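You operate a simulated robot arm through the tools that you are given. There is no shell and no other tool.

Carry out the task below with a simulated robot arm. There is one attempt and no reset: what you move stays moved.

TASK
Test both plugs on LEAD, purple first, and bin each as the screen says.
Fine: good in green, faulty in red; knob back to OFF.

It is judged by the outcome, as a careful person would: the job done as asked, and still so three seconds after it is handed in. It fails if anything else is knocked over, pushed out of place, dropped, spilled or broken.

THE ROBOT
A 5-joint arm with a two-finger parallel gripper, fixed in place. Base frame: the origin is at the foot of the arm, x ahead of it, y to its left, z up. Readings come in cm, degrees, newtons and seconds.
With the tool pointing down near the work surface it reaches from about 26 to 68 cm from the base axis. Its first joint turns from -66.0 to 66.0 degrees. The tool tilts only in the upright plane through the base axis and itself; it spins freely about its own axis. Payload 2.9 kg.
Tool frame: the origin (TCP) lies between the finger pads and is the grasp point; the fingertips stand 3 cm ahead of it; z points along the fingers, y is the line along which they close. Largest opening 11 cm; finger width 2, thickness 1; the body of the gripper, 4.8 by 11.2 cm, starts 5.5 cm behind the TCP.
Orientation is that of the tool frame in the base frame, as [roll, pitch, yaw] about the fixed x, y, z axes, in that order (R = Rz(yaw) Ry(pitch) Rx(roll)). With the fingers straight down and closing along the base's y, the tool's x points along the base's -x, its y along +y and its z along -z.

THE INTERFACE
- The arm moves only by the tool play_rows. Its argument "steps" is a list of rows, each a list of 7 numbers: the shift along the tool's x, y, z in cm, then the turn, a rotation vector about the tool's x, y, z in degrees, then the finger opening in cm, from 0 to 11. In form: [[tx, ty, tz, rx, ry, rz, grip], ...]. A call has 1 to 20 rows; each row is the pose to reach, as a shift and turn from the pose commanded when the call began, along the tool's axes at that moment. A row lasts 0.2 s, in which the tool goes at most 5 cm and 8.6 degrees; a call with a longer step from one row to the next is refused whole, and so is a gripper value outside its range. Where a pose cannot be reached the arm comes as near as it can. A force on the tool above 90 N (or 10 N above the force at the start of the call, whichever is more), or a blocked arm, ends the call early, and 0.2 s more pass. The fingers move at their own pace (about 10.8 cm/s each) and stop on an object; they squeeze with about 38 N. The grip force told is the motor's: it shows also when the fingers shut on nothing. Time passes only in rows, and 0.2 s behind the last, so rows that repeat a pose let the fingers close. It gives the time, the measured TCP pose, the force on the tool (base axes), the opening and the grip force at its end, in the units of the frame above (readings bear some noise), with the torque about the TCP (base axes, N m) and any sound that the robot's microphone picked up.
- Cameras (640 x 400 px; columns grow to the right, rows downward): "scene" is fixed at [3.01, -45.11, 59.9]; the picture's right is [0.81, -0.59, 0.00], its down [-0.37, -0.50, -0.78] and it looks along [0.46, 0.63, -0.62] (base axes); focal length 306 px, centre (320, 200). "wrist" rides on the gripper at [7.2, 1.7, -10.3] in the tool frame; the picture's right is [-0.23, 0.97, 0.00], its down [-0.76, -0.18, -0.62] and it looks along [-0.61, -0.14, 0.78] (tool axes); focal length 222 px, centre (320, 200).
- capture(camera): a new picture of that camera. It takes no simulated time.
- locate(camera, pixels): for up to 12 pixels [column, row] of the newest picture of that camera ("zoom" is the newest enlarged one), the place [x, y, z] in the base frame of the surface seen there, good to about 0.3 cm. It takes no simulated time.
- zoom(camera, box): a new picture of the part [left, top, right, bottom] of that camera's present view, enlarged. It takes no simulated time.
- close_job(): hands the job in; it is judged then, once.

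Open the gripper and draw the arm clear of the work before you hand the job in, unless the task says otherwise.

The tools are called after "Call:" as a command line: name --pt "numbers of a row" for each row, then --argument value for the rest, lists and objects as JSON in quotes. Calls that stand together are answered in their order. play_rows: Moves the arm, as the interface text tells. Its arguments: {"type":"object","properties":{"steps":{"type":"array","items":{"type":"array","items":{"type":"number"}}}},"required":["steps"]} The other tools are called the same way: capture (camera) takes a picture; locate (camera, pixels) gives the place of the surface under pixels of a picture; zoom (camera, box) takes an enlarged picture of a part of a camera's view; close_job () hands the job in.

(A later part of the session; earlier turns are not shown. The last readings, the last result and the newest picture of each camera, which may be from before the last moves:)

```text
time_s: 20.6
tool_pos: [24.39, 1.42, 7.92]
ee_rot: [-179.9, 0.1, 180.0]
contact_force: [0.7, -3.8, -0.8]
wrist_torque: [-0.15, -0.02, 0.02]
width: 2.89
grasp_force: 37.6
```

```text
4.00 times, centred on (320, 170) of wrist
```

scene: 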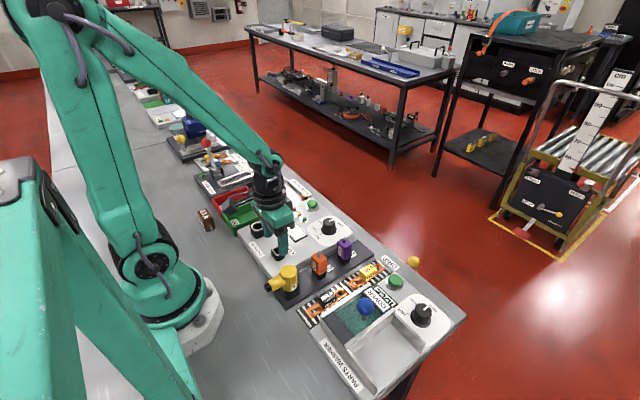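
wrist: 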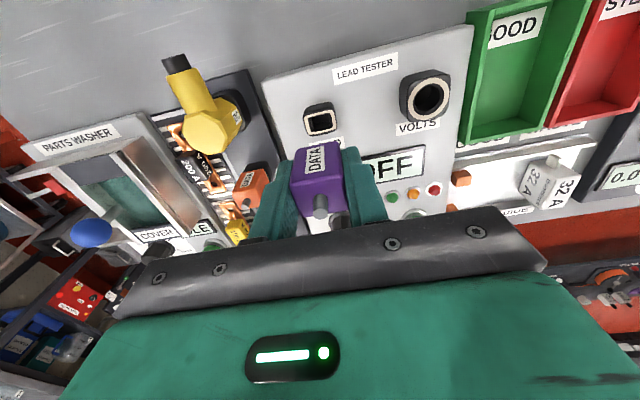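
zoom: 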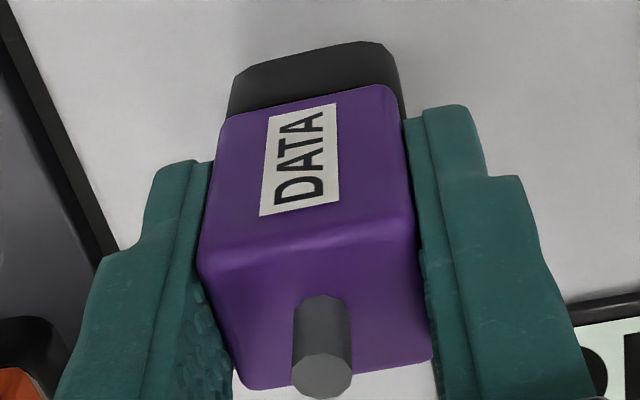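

The wrist view now matches the picture of the plug seated in its holder (socket back edge ~(240,72)). I press gently 0.15 cm more to check that it is bottomed.

Call:
play_rows --pt "0 0.03 0.08 0 0 0 1.5" --pt "0 0.03 0.15 0 0 0 1.5" --pt "0 0.03 0.15 0 0 0 1.5"

Call:
zoom --camera "wrist" --box '[240, 120, 400, 220]'

Call:
zoom --camera "scene" --box '[250, 190, 346, 250]'

```text
time_s: 21.4
tool_pos: [24.37, 1.64, 7.76]
ee_rot: [180.0, 0.2, 179.7]
contact_force: [-2.0, -17.9, 33.5]
wrist_torque: [-0.41, 0.13, -0.03]
width: 2.9
grasp_force: 37.7
```

```text
4.00 times, centred on (320, 170) of wrist
```

zoom: 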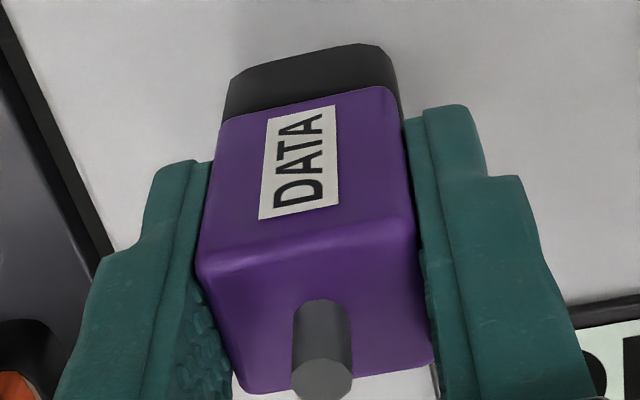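

```text
6.67 times, centred on (298, 220) of scene
```

zoom: 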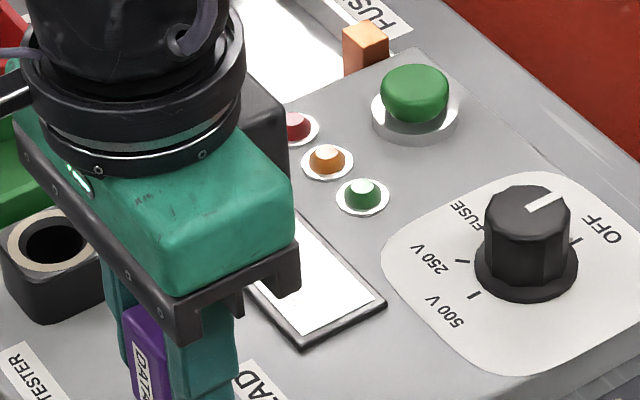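

33 N upward: it has bottomed in the socket. I ease off, then open the fingers to release.

Call:
play_rows --pt "0 -0.05 -0.1 0 0 0 1.5" --pt "0 -0.05 -0.1 0 0 0 1.5" --pt "0 -0.05 -0.1 0 0 0 4.5" --pt "0 -0.05 -0.1 0 0 0 5" --pt "0 -0.05 -0.1 0 0 0 5"

Call:
zoom --camera "wrist" --box '[240, 120, 400, 220]'

```text
time_s: 22.6
tool_pos: [24.33, 1.43, 7.73]
ee_rot: [179.9, 0.0, 180.0]
contact_force: [-0.5, 0.1, -0.1]
wrist_torque: [-0.02, 0.0, -0.04]
width: 5.0
grasp_force: 0.0
```

```text
4.00 times, centred on (320, 170) of wrist
```

zoom: 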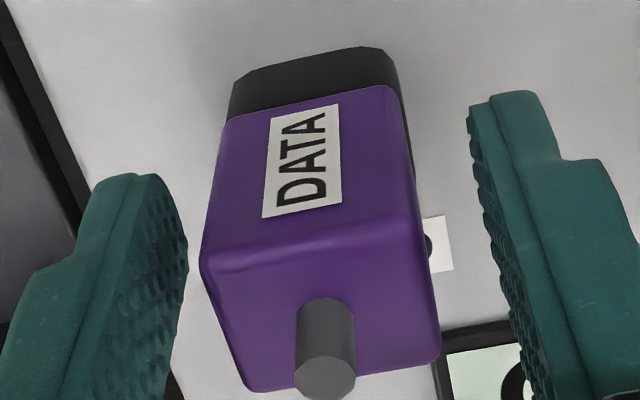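

The purple plug stands in the LEAD socket. I rise straight up and move over toward the knob at about (40.2, 1.3) to view it.

Call:
play_rows --pt "0 0 -2 0 0 0 5" --pt "0 0 -5 0 0 0 5" --pt "0 0 -8 0 0 0 5" --pt "-3.5 0 -9 0 0 0 6" --pt "-7 0 -9 0 0 0 6" --pt "-10.5 0 -9 0 0 0 6" --pt "-14 0 -9 0 0 0 6" --pt "-15.8 0 -9 0 0 0 6" --pt "-15.8 0 -9 0 0 0 6"

Call:
capture --camera "wrist"

Call:
zoom --camera "wrist" --box '[250, 90, 400, 190]'

Call:
zoom --camera "scene" --box '[240, 190, 370, 280]'

```text
time_s: 24.6
tool_pos: [40.17, 1.42, 17.08]
ee_rot: [-180.0, 0.1, 179.9]
contact_force: [-0.5, 0.0, 0.4]
wrist_torque: [0.0, 0.0, -0.01]
width: 6.0
grasp_force: 0.0
```

```text
taken
```

wrist: 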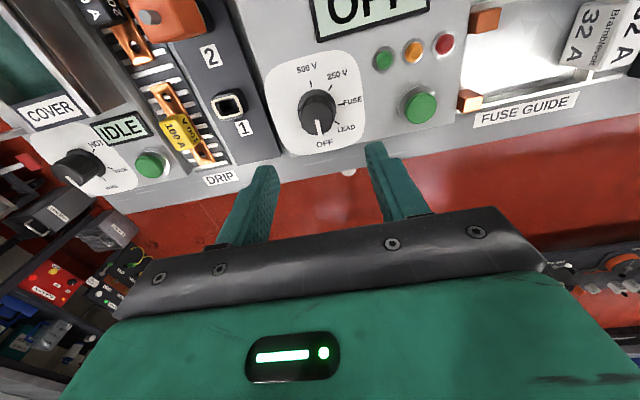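

```text
4.00 times, centred on (325, 140) of wrist
```

zoom: 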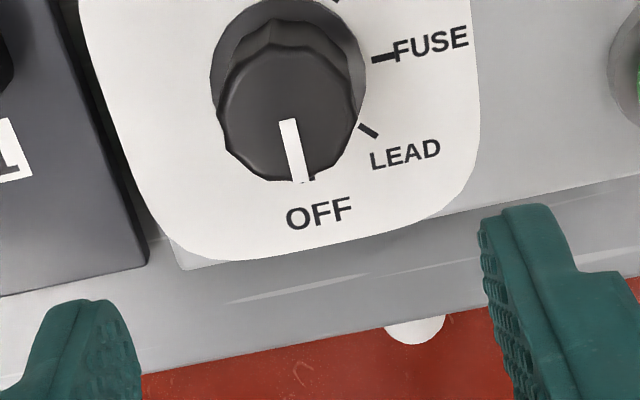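

```text
4.44 times, centred on (305, 235) of scene
```

zoom: 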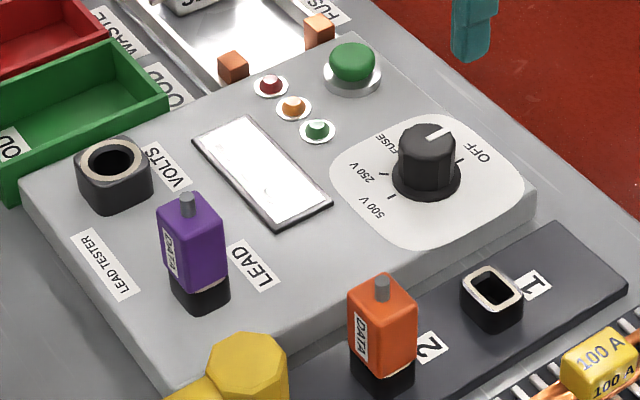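

The plug stands well in LEAD. Now I locate the knob top, skirt and the OFF/LEAD tick marks in the wrist enlargement.

Call:
zoom --camera "wrist" --box '[280, 70, 380, 155]'

Call:
locate --camera "wrist" --pixels '[[316, 118], [304, 117], [335, 111], [320, 130], [316, 106], [321, 120], [325, 134], [342, 122], [345, 104], [332, 86], [302, 107], [311, 81]]'

```text
4.71 times, centred on (330, 112) of wrist
```

zoom: 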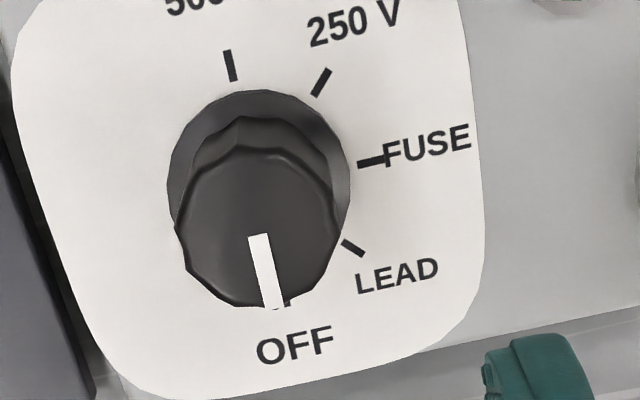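

```text
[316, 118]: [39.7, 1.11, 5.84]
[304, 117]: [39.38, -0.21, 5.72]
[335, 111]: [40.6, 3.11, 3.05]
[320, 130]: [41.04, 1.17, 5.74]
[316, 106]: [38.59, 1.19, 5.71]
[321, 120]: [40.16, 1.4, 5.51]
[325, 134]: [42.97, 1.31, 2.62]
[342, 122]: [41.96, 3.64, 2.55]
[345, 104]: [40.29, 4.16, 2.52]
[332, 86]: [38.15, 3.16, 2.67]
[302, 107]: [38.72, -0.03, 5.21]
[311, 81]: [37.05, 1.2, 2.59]
```

I locate the ticks more finely in this enlargement to get the knob's centre and the LEAD angle.

Call:
locate --camera "zoom" --pixels '[[353, 248], [371, 161], [321, 82], [230, 66], [288, 303], [180, 180], [345, 190], [255, 95], [190, 265], [335, 230], [240, 150], [265, 305]]'

Call:
play_rows --pt "0 0 0 0 0 0 6"

Call:
play_rows --pt "0 0 0 0 0 0 6"

```text
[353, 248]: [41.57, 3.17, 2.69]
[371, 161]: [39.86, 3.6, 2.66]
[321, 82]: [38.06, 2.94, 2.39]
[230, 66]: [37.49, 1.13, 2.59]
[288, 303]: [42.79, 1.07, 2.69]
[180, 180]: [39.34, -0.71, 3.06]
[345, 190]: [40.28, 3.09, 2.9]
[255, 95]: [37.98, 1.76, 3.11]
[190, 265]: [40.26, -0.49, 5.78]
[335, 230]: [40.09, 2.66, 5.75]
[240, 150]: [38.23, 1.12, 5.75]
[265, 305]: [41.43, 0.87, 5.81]
```

```text
time_s: 25.0
tool_pos: [40.12, 1.45, 16.94]
ee_rot: [-180.0, -0.1, 180.0]
contact_force: [0.2, -0.4, 0.3]
wrist_torque: [0.01, 0.03, 0.01]
width: 6.0
grasp_force: 0.1
```

```text
time_s: 25.4
tool_pos: [40.12, 1.45, 17.06]
ee_rot: [-180.0, 0.0, -179.9]
contact_force: [0.5, 0.4, -0.2]
wrist_torque: [-0.01, 0.01, -0.02]
width: 5.98
grasp_force: 0.1
```

Fitted geometry: knob centre (40.09, 1.12), ticks every 45° with OFF at 0° (+x) and LEAD at 45°. I move over the centre and descend to TCP z≈9.5 first.

Call:
play_rows --pt "0.05 -0.32 2.5 0 0 0 6" --pt "0.05 -0.32 5 0 0 0 6" --pt "0.05 -0.32 7.5 0 0 0 6" --pt "0.05 -0.32 7.5 0 0 0 6"

Call:
zoom --camera "wrist" --box '[240, 120, 400, 220]'

Call:
play_rows --pt "0 0 0 0 0 0 6"

Call:
play_rows --pt "0 0 0 0 0 0 6"

```text
time_s: 26.4
tool_pos: [40.07, 1.14, 9.34]
ee_rot: [180.0, 0.0, 180.0]
contact_force: [-0.1, 0.5, 0.7]
wrist_torque: [0.02, -0.02, 0.01]
width: 6.01
grasp_force: 0.1
```

```text
4.00 times, centred on (320, 170) of wrist
```

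zoom: 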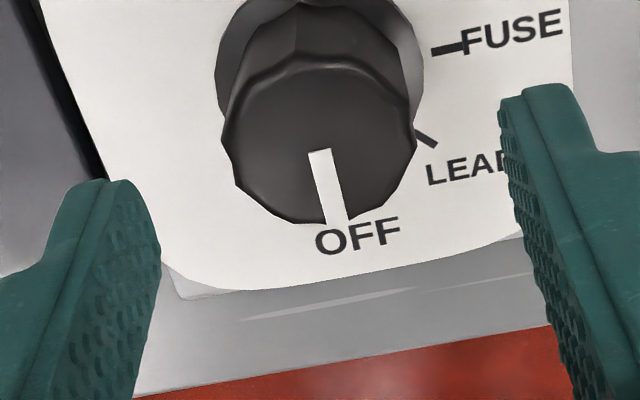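

```text
time_s: 26.8
tool_pos: [40.08, 1.19, 9.46]
ee_rot: [-180.0, -0.1, -180.0]
contact_force: [-0.3, -1.0, -0.3]
wrist_torque: [0.0, -0.02, -0.02]
width: 6.0
grasp_force: 0.0
```

```text
time_s: 27.2
tool_pos: [40.11, 1.21, 9.37]
ee_rot: [180.0, 0.0, 179.9]
contact_force: [-0.8, -0.9, 0.2]
wrist_torque: [-0.02, -0.01, 0.0]
width: 5.99
grasp_force: 0.2
```

The tool is over the knob (40.09, 1.18, 9.39). I descend to TCP z≈6.4 with fingertips just above the skirt, then close on the knob.

Call:
play_rows --pt "0.07 -0.05 1 0 0 0 6" --pt "0.07 -0.05 2 0 0 0 6" --pt "0.07 -0.05 2.9 0 0 0 5" --pt "0.07 -0.05 2.9 0 0 0 5"

Call:
zoom --camera "wrist" --box '[240, 120, 400, 220]'

Call:
zoom --camera "scene" --box '[290, 190, 370, 250]'

```text
time_s: 28.2
tool_pos: [39.92, 1.07, 6.48]
ee_rot: [180.0, -0.1, 179.9]
contact_force: [0.3, -0.3, -0.1]
wrist_torque: [0.0, 0.01, 0.0]
width: 5.0
grasp_force: 0.1
```

```text
4.00 times, centred on (320, 170) of wrist
```

zoom: 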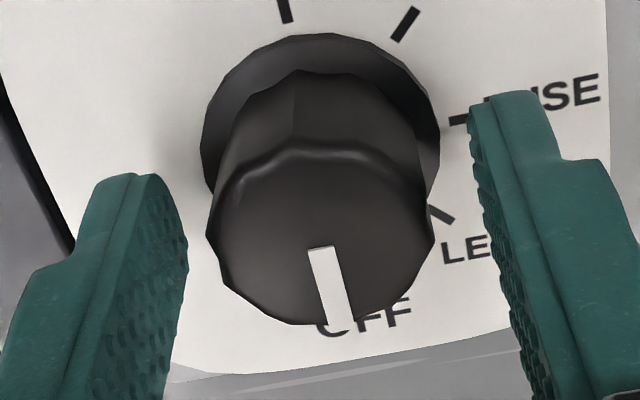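

```text
6.67 times, centred on (330, 220) of scene
```

zoom: 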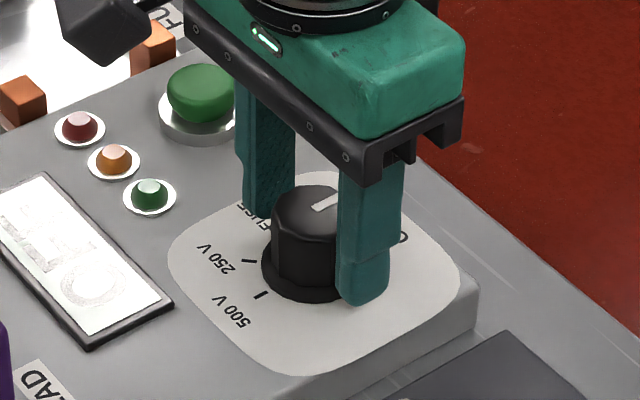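

The fingers straddle the knob symmetrically (knob edges at 208 and 435 in the enlargement). I close on it.

Call:
play_rows --pt "0 0 0 0 0 0 3.8" --pt "0 0 0 0 0 0 3" --pt "0 0 0 0 0 0 2" --pt "0 0 0 0 0 0 2"

```text
time_s: 29.2
tool_pos: [39.84, 1.21, 6.47]
ee_rot: [180.0, -0.1, -180.0]
contact_force: [0.5, 2.9, -3.1]
wrist_torque: [0.45, -0.03, 0.01]
width: 3.36
grasp_force: 45.0
```

Gripped (width 3.36). I turn 45° toward LEAD (from +x toward +y, i.e. negative about tool z).

Call:
play_rows --pt "0 0 0 0 0 -7.5 2" --pt "0 0 0 0 0 -15 2" --pt "0 0 0 0 0 -22.5 2" --pt "0 0 0 0 0 -30 2" --pt "0 0 0 0 0 -37.5 2" --pt "0 0 0 0 0 -45 2" --pt "0 0 0 0 0 -45 2"

Call:
zoom --camera "wrist" --box '[220, 100, 420, 225]'

Call:
zoom --camera "scene" --box '[270, 180, 370, 250]'

```text
time_s: 30.8
tool_pos: [40.04, 1.19, 6.4]
ee_rot: [-179.9, -0.1, -134.7]
contact_force: [-4.9, 37.6, 0.5]
wrist_torque: [0.56, -0.36, -0.03]
width: 3.34
grasp_force: 45.2
```

```text
3.20 times, centred on (320, 162) of wrist
```

zoom: 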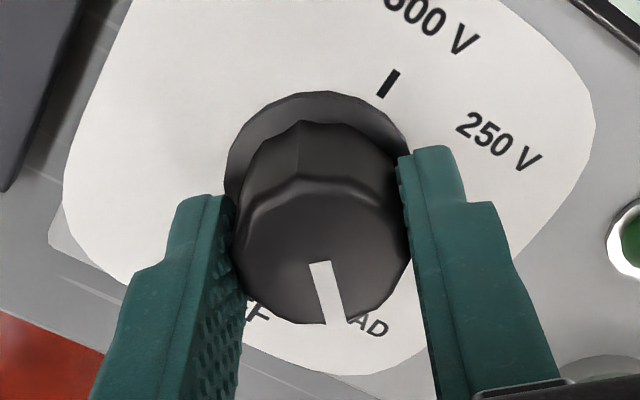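

```text
5.71 times, centred on (320, 215) of scene
```

zoom: 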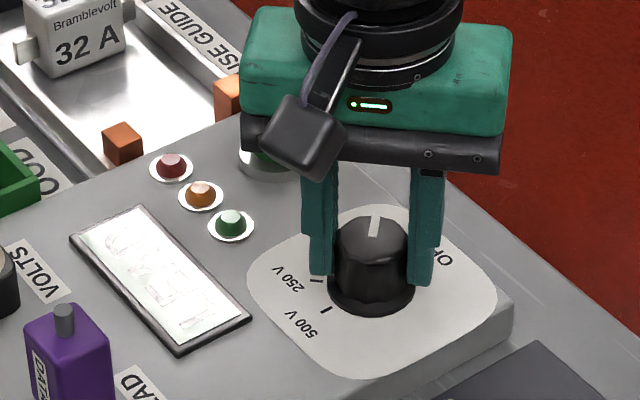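

The pointer now points at LEAD. I release, rise, and look at the screen.

Call:
play_rows --pt "0 0 0 0 0 0 4" --pt "0 0 0 0 0 0 5.5" --pt "0 0 -1 0 0 0 5.5" --pt "0 0 -4 0 0 0 5.5" --pt "0 0 -8 0 0 0 5.5" --pt "0 0 -12 0 0 0 5.5" --pt "0 0 -12 0 0 0 5.5"

Call:
capture --camera "wrist"

Call:
zoom --camera "scene" --box '[230, 180, 370, 280]'

```text
time_s: 32.4
tool_pos: [39.79, 1.15, 18.59]
ee_rot: [180.0, 0.0, -135.0]
contact_force: [-0.4, 0.3, -0.4]
wrist_torque: [-0.02, 0.01, -0.01]
width: 5.53
grasp_force: 0.1
```

```text
taken
```

wrist: 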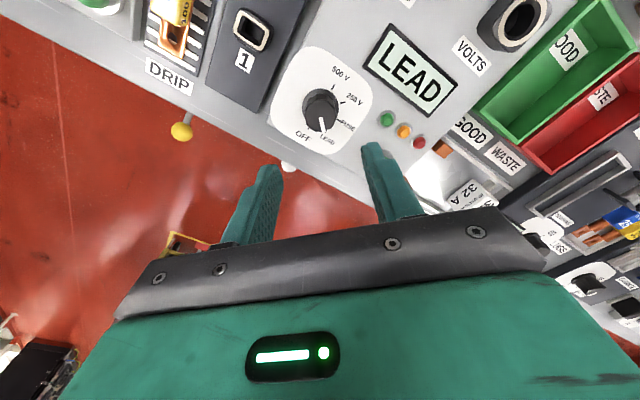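

```text
4.00 times, centred on (300, 230) of scene
```

zoom: 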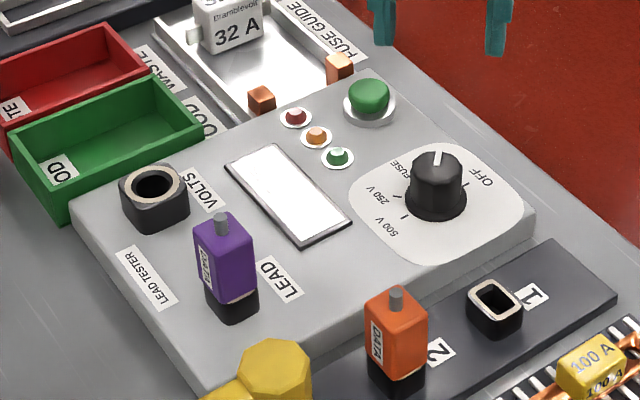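

The screen reads LEAD, the mode, so the green button (scene ~(312,203)) has to start the test. I locate it.

Call:
locate --camera "zoom" --pixels '[[369, 85], [369, 92], [355, 88], [383, 88], [369, 105], [350, 110], [390, 112], [369, 118], [360, 80], [378, 80], [369, 78], [369, 98]]'

Call:
zoom --camera "wrist" --box '[300, 20, 460, 160]'

```text
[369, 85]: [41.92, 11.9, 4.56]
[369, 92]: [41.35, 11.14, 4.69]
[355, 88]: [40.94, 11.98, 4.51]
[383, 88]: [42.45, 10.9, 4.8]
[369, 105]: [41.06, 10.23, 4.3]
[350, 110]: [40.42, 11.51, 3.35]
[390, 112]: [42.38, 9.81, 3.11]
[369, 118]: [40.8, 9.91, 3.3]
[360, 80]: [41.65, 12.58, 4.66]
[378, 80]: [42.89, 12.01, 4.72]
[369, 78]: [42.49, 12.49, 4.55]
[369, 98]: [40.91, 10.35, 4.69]
```

```text
2.86 times, centred on (380, 90) of wrist
```

zoom: 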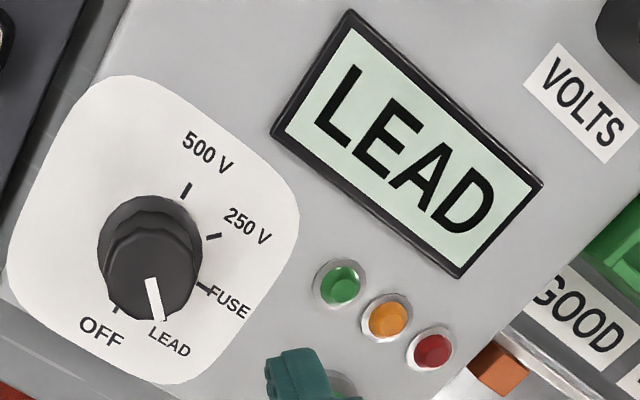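

The button's top centre is about (41.7, 11.4, 4.65). I rotate the tool back to its square orientation and close the fingers for pressing.

Call:
play_rows --pt "0 0 0 0 0 7.5 4" --pt "0 0 0 0 0 15 2" --pt "0 0 0 0 0 22.5 0" --pt "0 0 0 0 0 30 0" --pt "0 0 0 0 0 37.5 0" --pt "0 0 0 0 0 45 0" --pt "0 0 0 0 0 45 0"

Call:
play_rows --pt "-0.5 3.4 0 0 0 0 0" --pt "-1.2 7 0 0 0 0 0" --pt "-1.9 10.25 0 0 0 0 0" --pt "-1.9 10.25 3.5 0 0 0 0" --pt "-1.9 10.25 6.5 0 0 0 0" --pt "-1.9 10.25 8 0 0 0 0" --pt "-1.9 10.25 8 0 0 0 0"

Call:
capture --camera "wrist"

Call:
zoom --camera "scene" --box '[260, 160, 360, 230]'

```text
time_s: 34.0
tool_pos: [39.97, 1.16, 18.53]
ee_rot: [179.9, 0.0, 179.9]
contact_force: [0.5, 0.3, 0.1]
wrist_torque: [0.01, -0.01, -0.02]
width: 0.01
grasp_force: 37.9
```

```text
time_s: 35.6
tool_pos: [41.79, 11.34, 10.46]
ee_rot: [-180.0, 0.0, -180.0]
contact_force: [-0.1, 0.0, -0.4]
wrist_torque: [0.0, -0.01, 0.02]
width: 0.0
grasp_force: 37.4
```

```text
taken
```

wrist: 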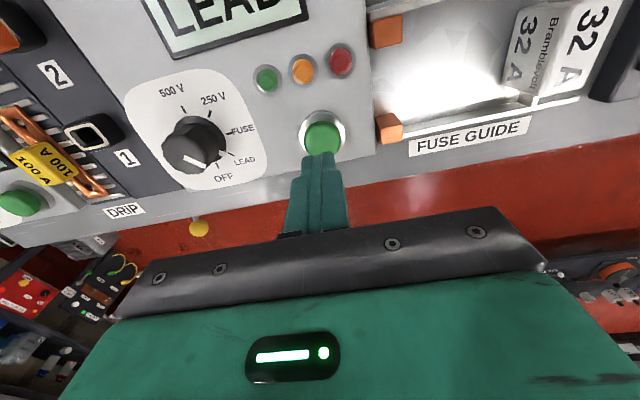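

```text
5.71 times, centred on (310, 195) of scene
```

zoom: 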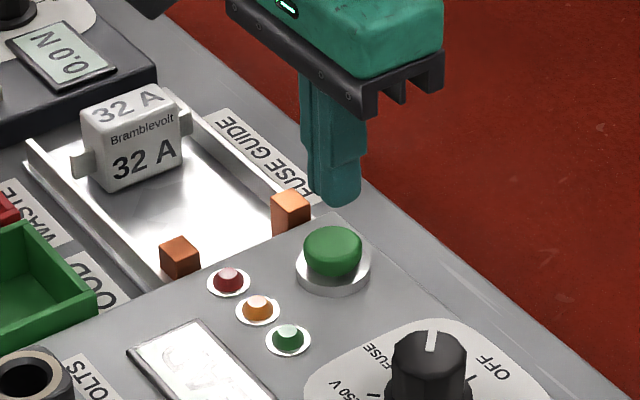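

The closed fingertips are above the button. I enlarge the wrist view to check centring.

Call:
zoom --camera "wrist" --box '[280, 95, 376, 165]'

Call:
locate --camera "wrist" --pixels '[[322, 124], [322, 137], [322, 150], [308, 140], [338, 134], [322, 130], [322, 144], [300, 134], [345, 130], [320, 112]]'

```text
5.71 times, centred on (328, 130) of wrist
```

zoom: 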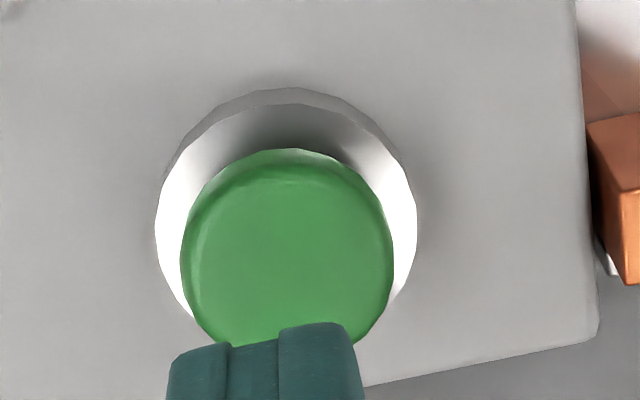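

```text
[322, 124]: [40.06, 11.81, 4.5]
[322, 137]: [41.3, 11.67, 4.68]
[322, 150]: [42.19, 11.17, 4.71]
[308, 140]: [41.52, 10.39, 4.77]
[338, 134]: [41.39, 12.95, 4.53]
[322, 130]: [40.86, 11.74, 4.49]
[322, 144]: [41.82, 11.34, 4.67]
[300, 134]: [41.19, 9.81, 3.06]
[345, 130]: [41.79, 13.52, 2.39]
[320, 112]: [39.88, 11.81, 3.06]
```

Button centre computes to (41.45, 11.6). I shift there, approach, and press in small rows, watching force and sound.

Call:
play_rows --pt "0.33 0.25 0.5 0 0 0 0" --pt "0.33 0.25 1.5 0 0 0 0" --pt "0.33 0.25 2.4 0 0 0 0" --pt "0.33 0.25 2.6 0 0 0 0" --pt "0.33 0.25 2.8 0 0 0 0" --pt "0.33 0.25 2.95 0 0 0 0"

Call:
capture --camera "wrist"

Call:
zoom --camera "scene" --box '[260, 170, 360, 240]'

```text
time_s: 37.0
tool_pos: [41.52, 11.56, 7.45]
ee_rot: [-180.0, 0.0, 180.0]
contact_force: [0.1, 0.5, 1.5]
wrist_torque: [-0.01, -0.01, -0.03]
width: 0.01
grasp_force: 38.0
```

```text
taken
```

wrist: 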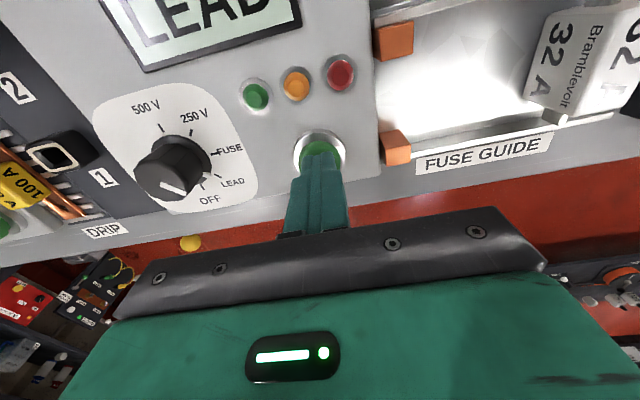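

```text
5.71 times, centred on (310, 205) of scene
```

zoom: 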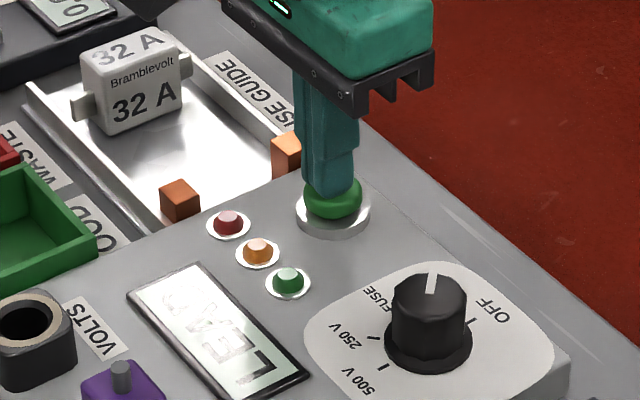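

Light contact (1.5 N) with the button. I press a bit further, hold, and come back up.

Call:
play_rows --pt "0 0 0.15 0 0 0 0" --pt "0 0 0.3 0 0 0 0" --pt "0 0 0.4 0 0 0 0"

Call:
capture --camera "wrist"

Call:
zoom --camera "scene" --box '[260, 170, 360, 240]'

```text
time_s: 37.8
tool_pos: [41.66, 11.59, 7.21]
ee_rot: [180.0, -0.1, -180.0]
contact_force: [-1.3, -0.3, 2.3]
wrist_torque: [0.05, 0.04, 0.03]
width: 0.0
grasp_force: 37.8
```

```text
taken
```

wrist: 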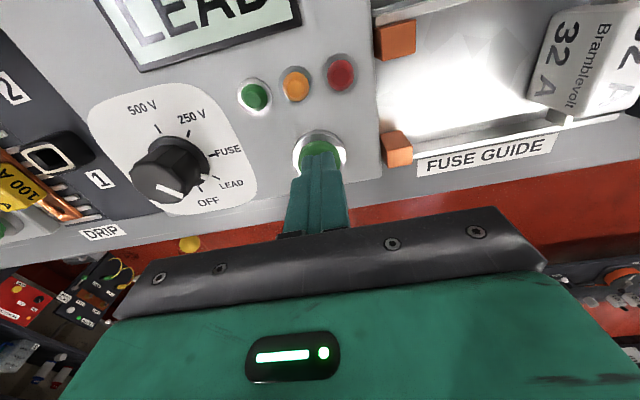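

```text
5.71 times, centred on (310, 205) of scene
```

zoom: 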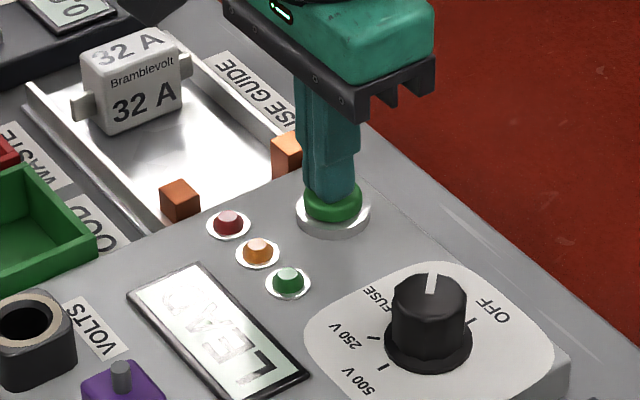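

The button is yielding with a light spring (2.3 N) but the screen still says LEAD. I press a further 0.4 cm.

Call:
play_rows --pt "0 0 0.15 0 0 0 0" --pt "0 0 0.3 0 0 0 0" --pt "0 0 0.4 0 0 0 0"

Call:
capture --camera "wrist"

Call:
zoom --camera "scene" --box '[260, 170, 360, 240]'

```text
time_s: 38.6
tool_pos: [41.64, 11.44, 6.82]
ee_rot: [180.0, 0.0, -180.0]
contact_force: [-3.9, -3.2, 8.1]
wrist_torque: [-0.12, 0.09, 0.01]
width: 0.0
grasp_force: 37.4
heard: click
```

```text
taken
```

wrist: 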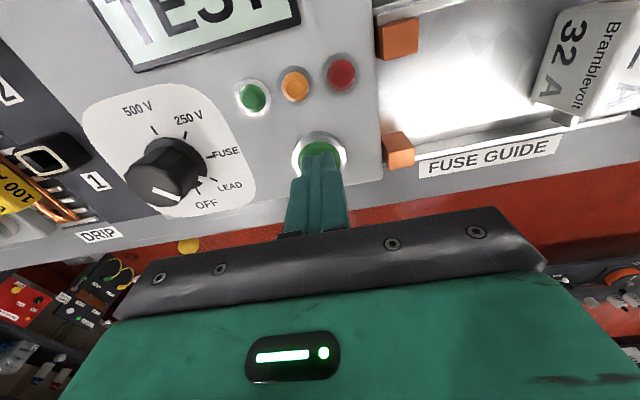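

```text
5.71 times, centred on (310, 205) of scene
```

zoom: 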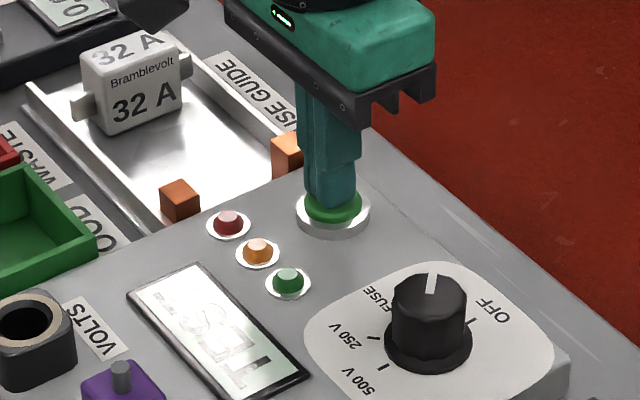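

A click, and the screen now reads TEST. I raise off the button and back off so the wrist camera can see the screen.

Call:
play_rows --pt "0 0 -0.8 0 0 0 0" --pt "0 0 -3 0 0 0 0" --pt "0 0 -6 0 0 0 0" --pt "0 0 -9 0 0 0 0" --pt "0 0 -12 0 0 0 0" --pt "2 0 -15 0 0 0 0" --pt "5 0 -16 0 0 0 0"

Call:
capture --camera "wrist"

Call:
zoom --camera "scene" --box '[230, 180, 350, 260]'

```text
time_s: 40.2
tool_pos: [36.65, 11.55, 22.84]
ee_rot: [-180.0, 0.0, 179.9]
contact_force: [-0.2, 0.4, -0.6]
wrist_torque: [0.04, 0.0, 0.01]
width: 0.0
grasp_force: 37.4
```

```text
taken
```

wrist: 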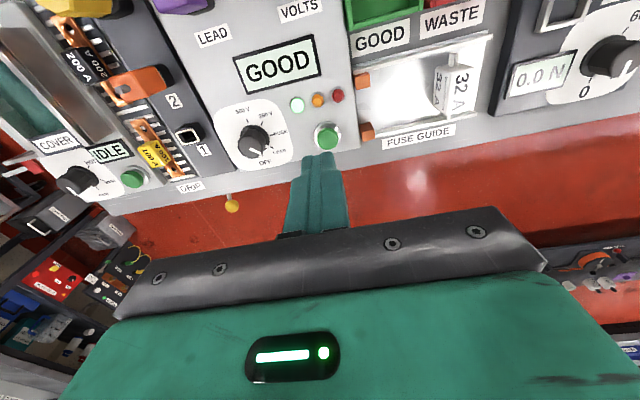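

```text
5.00 times, centred on (290, 220) of scene
```

zoom: 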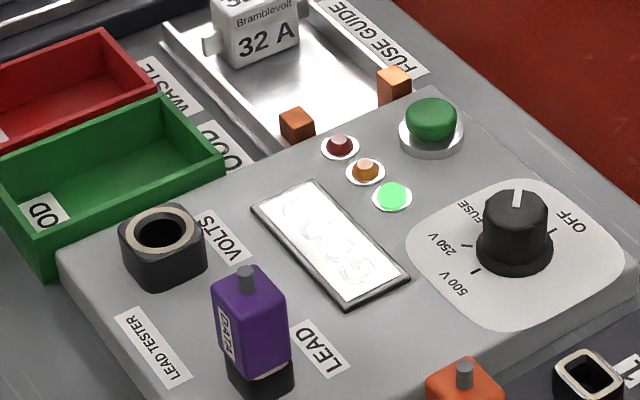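

The screen reads GOOD and the green lamp is lit: purple goes in the green bin. I move back above the purple plug in the LEAD socket with fingers opening to 6.

Call:
zoom --camera "wrist" --box '[220, 20, 360, 110]'

Call:
play_rows --pt "3 -2.5 0 0 0 0 3" --pt "6 -5 0 0 0 0 6" --pt "9 -7.5 0 0 0 0 6" --pt "12.25 -10.1 0 0 0 0 6" --pt "12.25 -10.1 3.5 0 0 0 6" --pt "12.25 -10.1 6.8 0 0 0 6" --pt "12.25 -10.1 6.8 0 0 0 6"

Call:
capture --camera "wrist"

Call:
zoom --camera "wrist" --box '[240, 100, 400, 200]'

Call:
play_rows --pt "0 0 0 0 0 0 6"

Call:
play_rows --pt "0 0 0 0 0 0 6"

```text
4.44 times, centred on (290, 65) of wrist
```

zoom: 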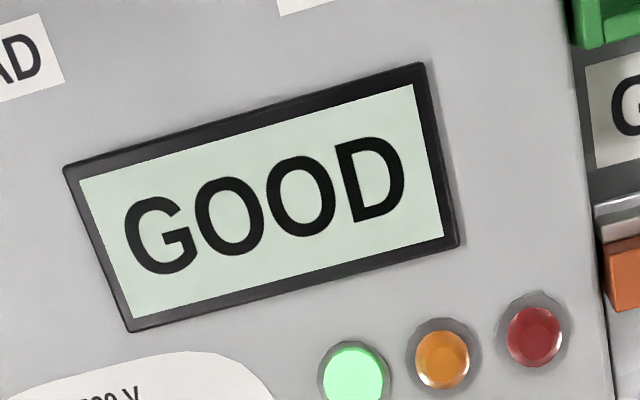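

```text
time_s: 41.8
tool_pos: [24.47, 1.36, 15.83]
ee_rot: [180.0, 0.0, 179.9]
contact_force: [-0.3, -0.1, -0.1]
wrist_torque: [0.0, -0.02, 0.01]
width: 5.99
grasp_force: 0.0
```

```text
taken
```

wrist: 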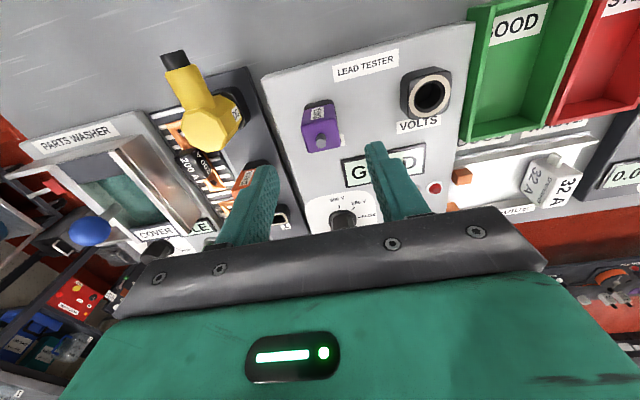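

```text
4.00 times, centred on (320, 150) of wrist
```

zoom: 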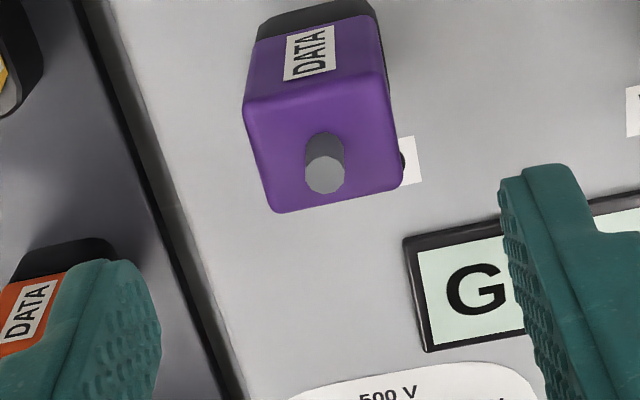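

```text
time_s: 42.2
tool_pos: [24.5, 1.42, 15.99]
ee_rot: [-180.0, -0.1, -179.9]
contact_force: [-0.4, -0.1, 0.4]
wrist_torque: [0.02, 0.0, -0.04]
width: 6.0
grasp_force: 0.1
```

```text
time_s: 42.6
tool_pos: [24.48, 1.53, 15.9]
ee_rot: [180.0, 0.0, 180.0]
contact_force: [0.8, 0.0, 0.4]
wrist_torque: [-0.01, 0.01, 0.02]
width: 5.98
grasp_force: 0.2
```

Pin top at (321,143.5) versus expected (320.3,144.6): offset under 0.1 cm. I correct and descend to z≈9.5 then check.

Call:
play_rows --pt "0.06 0.08 2.5 0 0 0 6" --pt "0.06 0.08 5 0 0 0 5.5" --pt "0.06 0.08 6 0 0 0 5" --pt "0.06 0.08 6 0 0 0 5"

Call:
zoom --camera "wrist" --box '[240, 120, 400, 220]'

```text
time_s: 43.6
tool_pos: [24.22, 1.68, 9.77]
ee_rot: [-180.0, -0.1, -179.9]
contact_force: [0.0, -0.8, 0.4]
wrist_torque: [-0.03, 0.0, 0.01]
width: 5.03
grasp_force: 0.1
```

```text
4.00 times, centred on (320, 170) of wrist
```

zoom: 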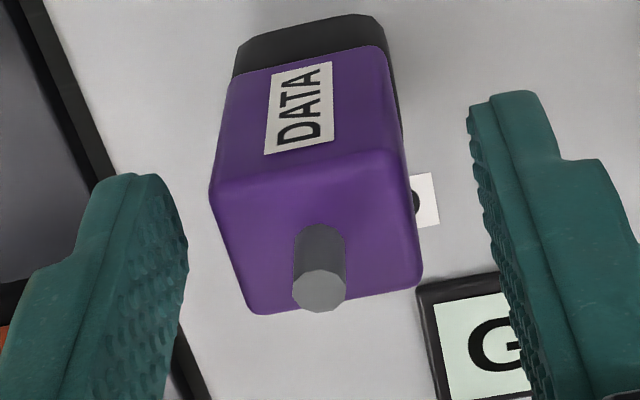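

Plug is centred sideways and ~0.15 cm ahead in x. I adjust, descend to z≈7.9 and close.

Call:
play_rows --pt "-0.15 -0.06 0.6 0 0 0 5" --pt "-0.15 -0.06 1.3 0 0 0 5" --pt "-0.15 -0.06 1.9 0 0 0 5" --pt "-0.15 -0.06 1.9 0 0 0 5"

Call:
zoom --camera "wrist" --box '[240, 120, 400, 220]'

```text
time_s: 44.6
tool_pos: [24.52, 1.59, 7.94]
ee_rot: [180.0, -0.1, 180.0]
contact_force: [0.4, 0.2, -0.1]
wrist_torque: [-0.02, -0.01, 0.0]
width: 5.02
grasp_force: 0.1
```

```text
4.00 times, centred on (320, 170) of wrist
```

zoom: 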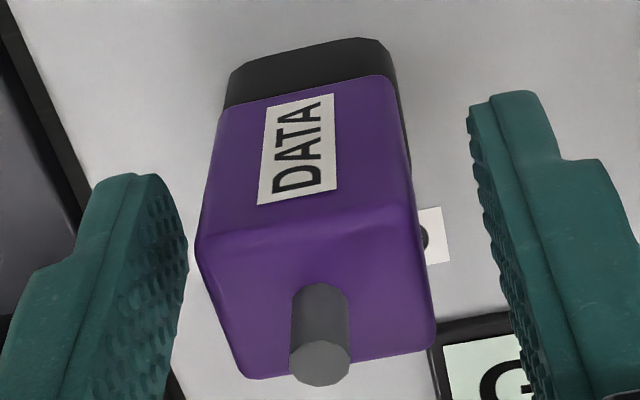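

Centred. I close the fingers on the purple plug.

Call:
play_rows --pt "0 -0.05 0.08 0 0 0 4" --pt "0 -0.05 0.08 0 0 0 2.8" --pt "0 -0.05 0.08 0 0 0 1.5" --pt "0 -0.05 0.08 0 0 0 1.5"

Call:
play_rows --pt "0 0 -0.7 0 0 0 1.5" --pt "0 0 -1.5 0 0 0 1.5" --pt "0 0 -3 0 0 0 1.5" --pt "0 0 -5 0 0 0 1.5" --pt "0 0 -8 0 0 0 1.5" --pt "0 0 -8 0 0 0 1.5"

Call:
zoom --camera "scene" --box '[190, 150, 350, 270]'

Call:
capture --camera "wrist"

```text
time_s: 45.6
tool_pos: [24.39, 1.51, 7.85]
ee_rot: [179.9, 0.1, -180.0]
contact_force: [0.1, 2.1, 1.4]
wrist_torque: [0.06, -0.02, 0.01]
width: 2.93
grasp_force: 38.3
```

```text
time_s: 47.0
tool_pos: [24.48, 1.58, 15.82]
ee_rot: [-180.0, 0.1, -179.9]
contact_force: [0.8, 0.2, -0.1]
wrist_torque: [0.03, 0.01, 0.0]
width: 2.92
grasp_force: 37.9
```

```text
3.33 times, centred on (270, 210) of scene
```

zoom: 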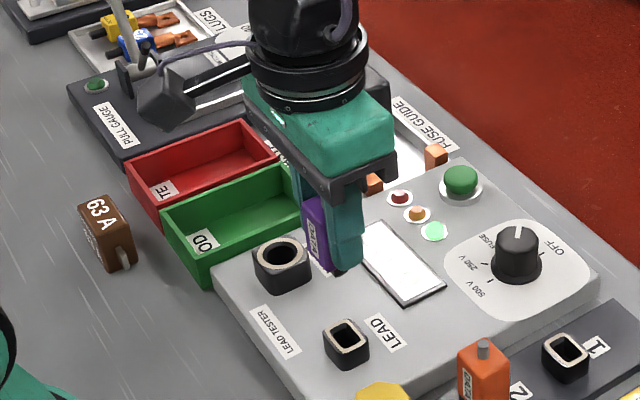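

```text
taken
```

wrist: 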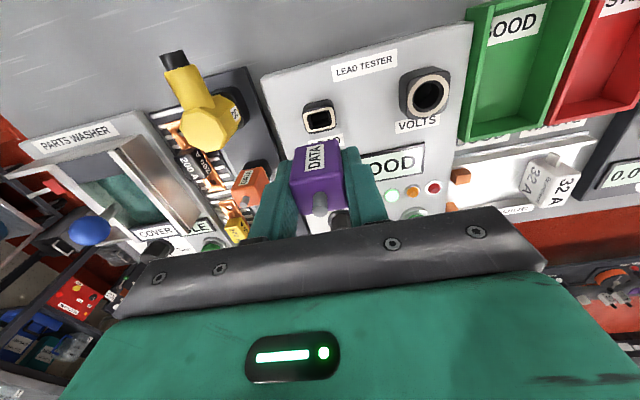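

The plug is out. I locate the green and red bins' rims and floors for placing.

Call:
locate --camera "zoom" --pixels '[[163, 212], [280, 167], [207, 258], [294, 215], [240, 215], [215, 222], [275, 195], [240, 235], [130, 167], [240, 123], [165, 165], [225, 150]]'

Call:
zoom --camera "wrist" --box '[440, 0, 640, 150]'

Call:
locate --camera "wrist" --pixels '[[475, 8], [462, 140], [572, 5], [552, 118], [510, 70], [520, 100], [480, 120], [530, 55], [590, 60], [560, 125], [600, 90], [630, 60]]'

```text
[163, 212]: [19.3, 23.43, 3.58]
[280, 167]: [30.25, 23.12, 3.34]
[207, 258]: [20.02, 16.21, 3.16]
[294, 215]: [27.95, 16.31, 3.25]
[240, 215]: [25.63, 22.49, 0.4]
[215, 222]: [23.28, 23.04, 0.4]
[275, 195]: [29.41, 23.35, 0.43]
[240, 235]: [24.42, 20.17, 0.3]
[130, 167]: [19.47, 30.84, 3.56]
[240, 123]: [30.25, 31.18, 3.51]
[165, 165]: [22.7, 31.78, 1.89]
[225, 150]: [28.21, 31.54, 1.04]
```

```text
2.67 times, centred on (540, 75) of wrist
```

zoom: 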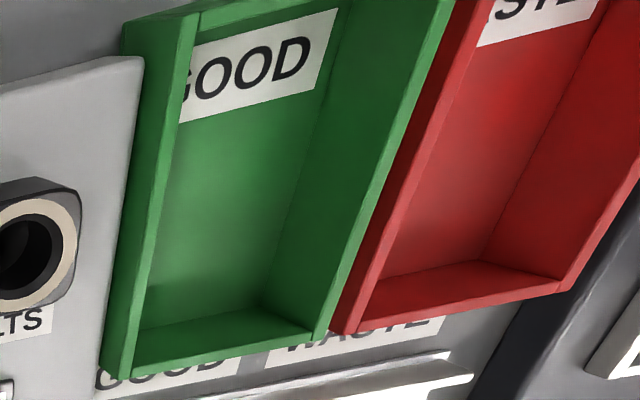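

```text
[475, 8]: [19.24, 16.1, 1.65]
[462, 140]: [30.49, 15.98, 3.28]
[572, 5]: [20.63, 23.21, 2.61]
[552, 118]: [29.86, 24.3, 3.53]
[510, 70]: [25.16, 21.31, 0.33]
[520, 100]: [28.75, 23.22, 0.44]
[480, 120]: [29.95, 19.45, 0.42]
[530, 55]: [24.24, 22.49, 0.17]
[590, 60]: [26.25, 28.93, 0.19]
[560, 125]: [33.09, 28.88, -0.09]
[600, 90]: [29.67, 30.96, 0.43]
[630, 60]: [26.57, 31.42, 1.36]
```

Green bin spans x 19.3–30.4, y 16.1–23.7, rim z≈3.5, floor z≈0.4. I carry the purple plug above (23.6, 19.9).

Call:
play_rows --pt "0.2 3.8 0 0 0 0 1.5" --pt "0.4 7.6 0 0 0 0 1.5" --pt "0.6 11.4 0 0 0 0 1.5" --pt "0.8 15.2 0 0 0 0 1.5" --pt "0.8 18.35 0 0 0 0 1.5" --pt "0.8 18.35 3 0 0 0 1.5" --pt "0.8 18.35 6 0 0 0 1.5" --pt "0.8 18.35 6 0 0 0 1.5"

Call:
capture --camera "wrist"

Call:
zoom --camera "scene" --box '[190, 150, 310, 240]'

```text
time_s: 48.8
tool_pos: [23.65, 19.9, 9.98]
ee_rot: [179.9, 0.0, -180.0]
contact_force: [-0.2, -0.5, -0.1]
wrist_torque: [-0.01, 0.0, -0.06]
width: 2.9
grasp_force: 38.7
```

```text
taken
```

wrist: 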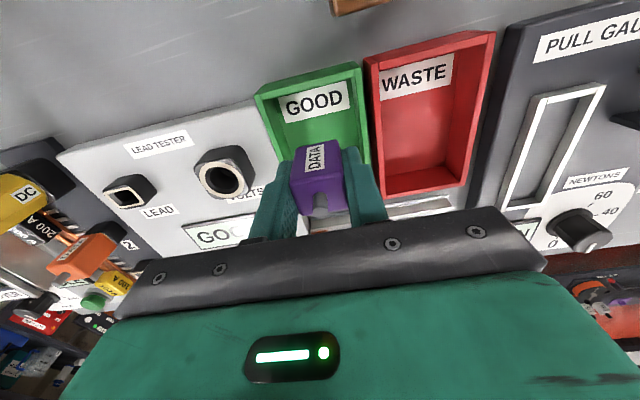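

```text
4.44 times, centred on (250, 195) of scene
```

zoom: 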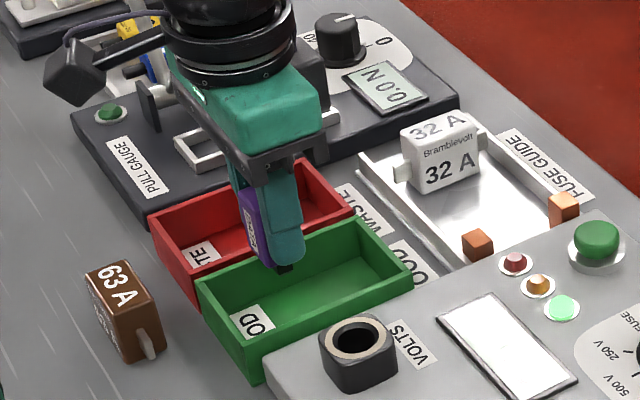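

The plug hangs over the green bin. I lower to z≈6.2, then feel for the floor in small rows.

Call:
play_rows --pt "0 0 1.5 0 0 0 1.5" --pt "0 0 3 0 0 0 1.5" --pt "0 0 3.8 0 0 0 1.5" --pt "0 0 4.0 0 0 0 1.5" --pt "0 0 4.2 0 0 0 1.5"

Call:
zoom --camera "scene" --box '[215, 175, 295, 235]'

```text
time_s: 50.0
tool_pos: [23.79, 19.86, 5.67]
ee_rot: [-180.0, 0.1, 180.0]
contact_force: [0.0, -0.4, -0.7]
wrist_torque: [-0.03, 0.02, 0.01]
width: 2.9
grasp_force: 37.6
```

```text
6.67 times, centred on (255, 205) of scene
```

zoom: 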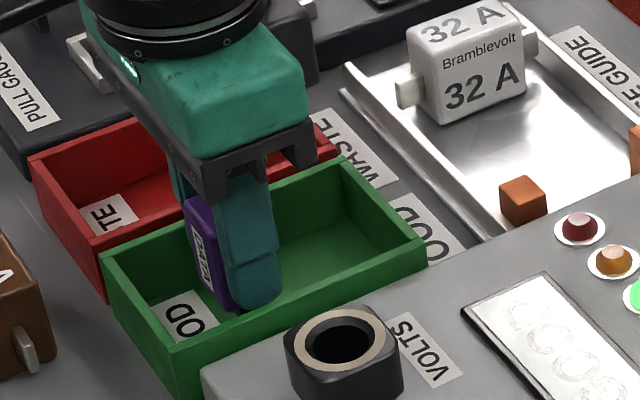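

Still no contact at z≈5.7. I continue down gently in 0.12 cm rows.

Call:
play_rows --pt "0 0 0.12 0 0 0 1.5" --pt "0 0 0.24 0 0 0 1.5" --pt "0 0 0.36 0 0 0 1.5" --pt "0 0 0.45 0 0 0 1.5"

```text
time_s: 51.0
tool_pos: [23.84, 19.85, 5.34]
ee_rot: [179.9, 0.1, 180.0]
contact_force: [-1.9, -6.9, 32.4]
wrist_torque: [-0.3, 0.09, 0.03]
width: 2.93
grasp_force: 37.9
```

The blade has touched the floor (32 N). I back off 0.12 cm and open gently to 4.2 so the fingers stay clear of the bin walls.

Call:
play_rows --pt "0 0 -0.12 0 0 0 1.5" --pt "0 0 -0.12 0 0 0 3.2" --pt "0 0 -0.12 0 0 0 3.7" --pt "0 0 -0.12 0 0 0 4.2" --pt "0 0 -0.12 0 0 0 4.2"

Call:
zoom --camera "wrist" --box '[240, 100, 400, 220]'

Call:
zoom --camera "scene" --box '[215, 175, 295, 235]'

```text
time_s: 52.2
tool_pos: [23.63, 19.87, 5.43]
ee_rot: [-180.0, 0.0, -180.0]
contact_force: [0.2, 0.3, -0.3]
wrist_torque: [-0.04, 0.02, 0.01]
width: 4.21
grasp_force: 0.2
```

```text
3.33 times, centred on (320, 160) of wrist
```

zoom: 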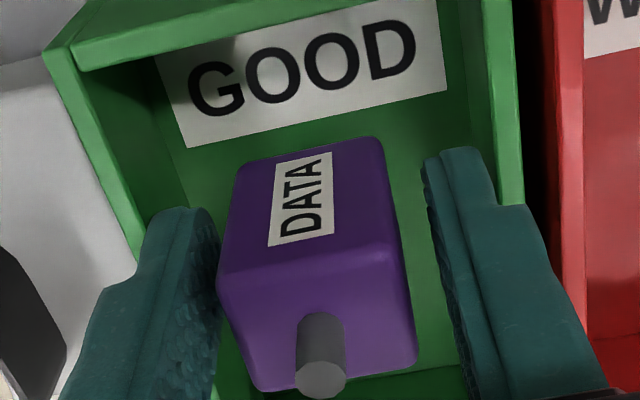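

```text
6.67 times, centred on (255, 205) of scene
```

zoom: 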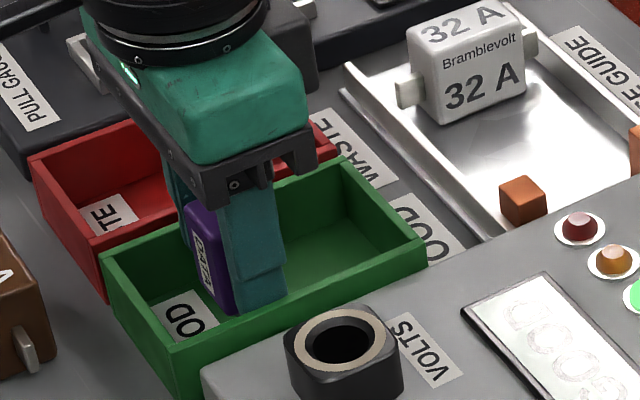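

The plug stands upright in the green bin, free of the fingers. I lift straight up, slowly at first.

Call:
play_rows --pt "0 -0.06 -0.3 0 0 0 4.2" --pt "0 -0.06 -0.8 0 0 0 4.2" --pt "0 -0.06 -1.5 0 0 0 4.2" --pt "0 -0.06 -2.5 0 0 0 4.2" --pt "0 -0.06 -4 0 0 0 4.2" --pt "0 -0.06 -7 0 0 0 5" --pt "0 -0.06 -10.5 0 0 0 6"

Call:
zoom --camera "scene" --box '[190, 150, 310, 240]'

```text
time_s: 53.8
tool_pos: [23.46, 19.76, 15.83]
ee_rot: [179.9, 0.0, -179.9]
contact_force: [-0.2, -0.2, 0.6]
wrist_torque: [-0.03, 0.0, -0.02]
width: 5.99
grasp_force: 0.0
```

```text
4.44 times, centred on (250, 195) of scene
```

zoom: 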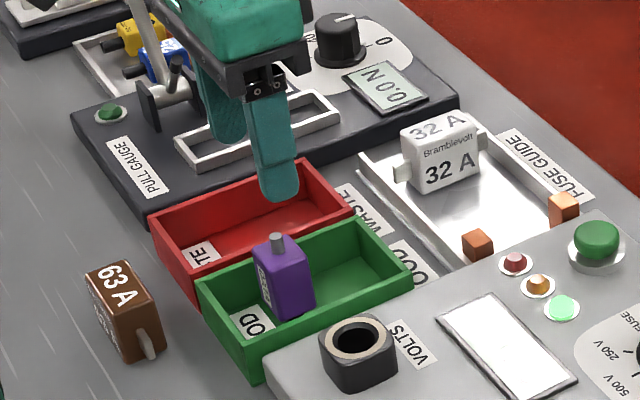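

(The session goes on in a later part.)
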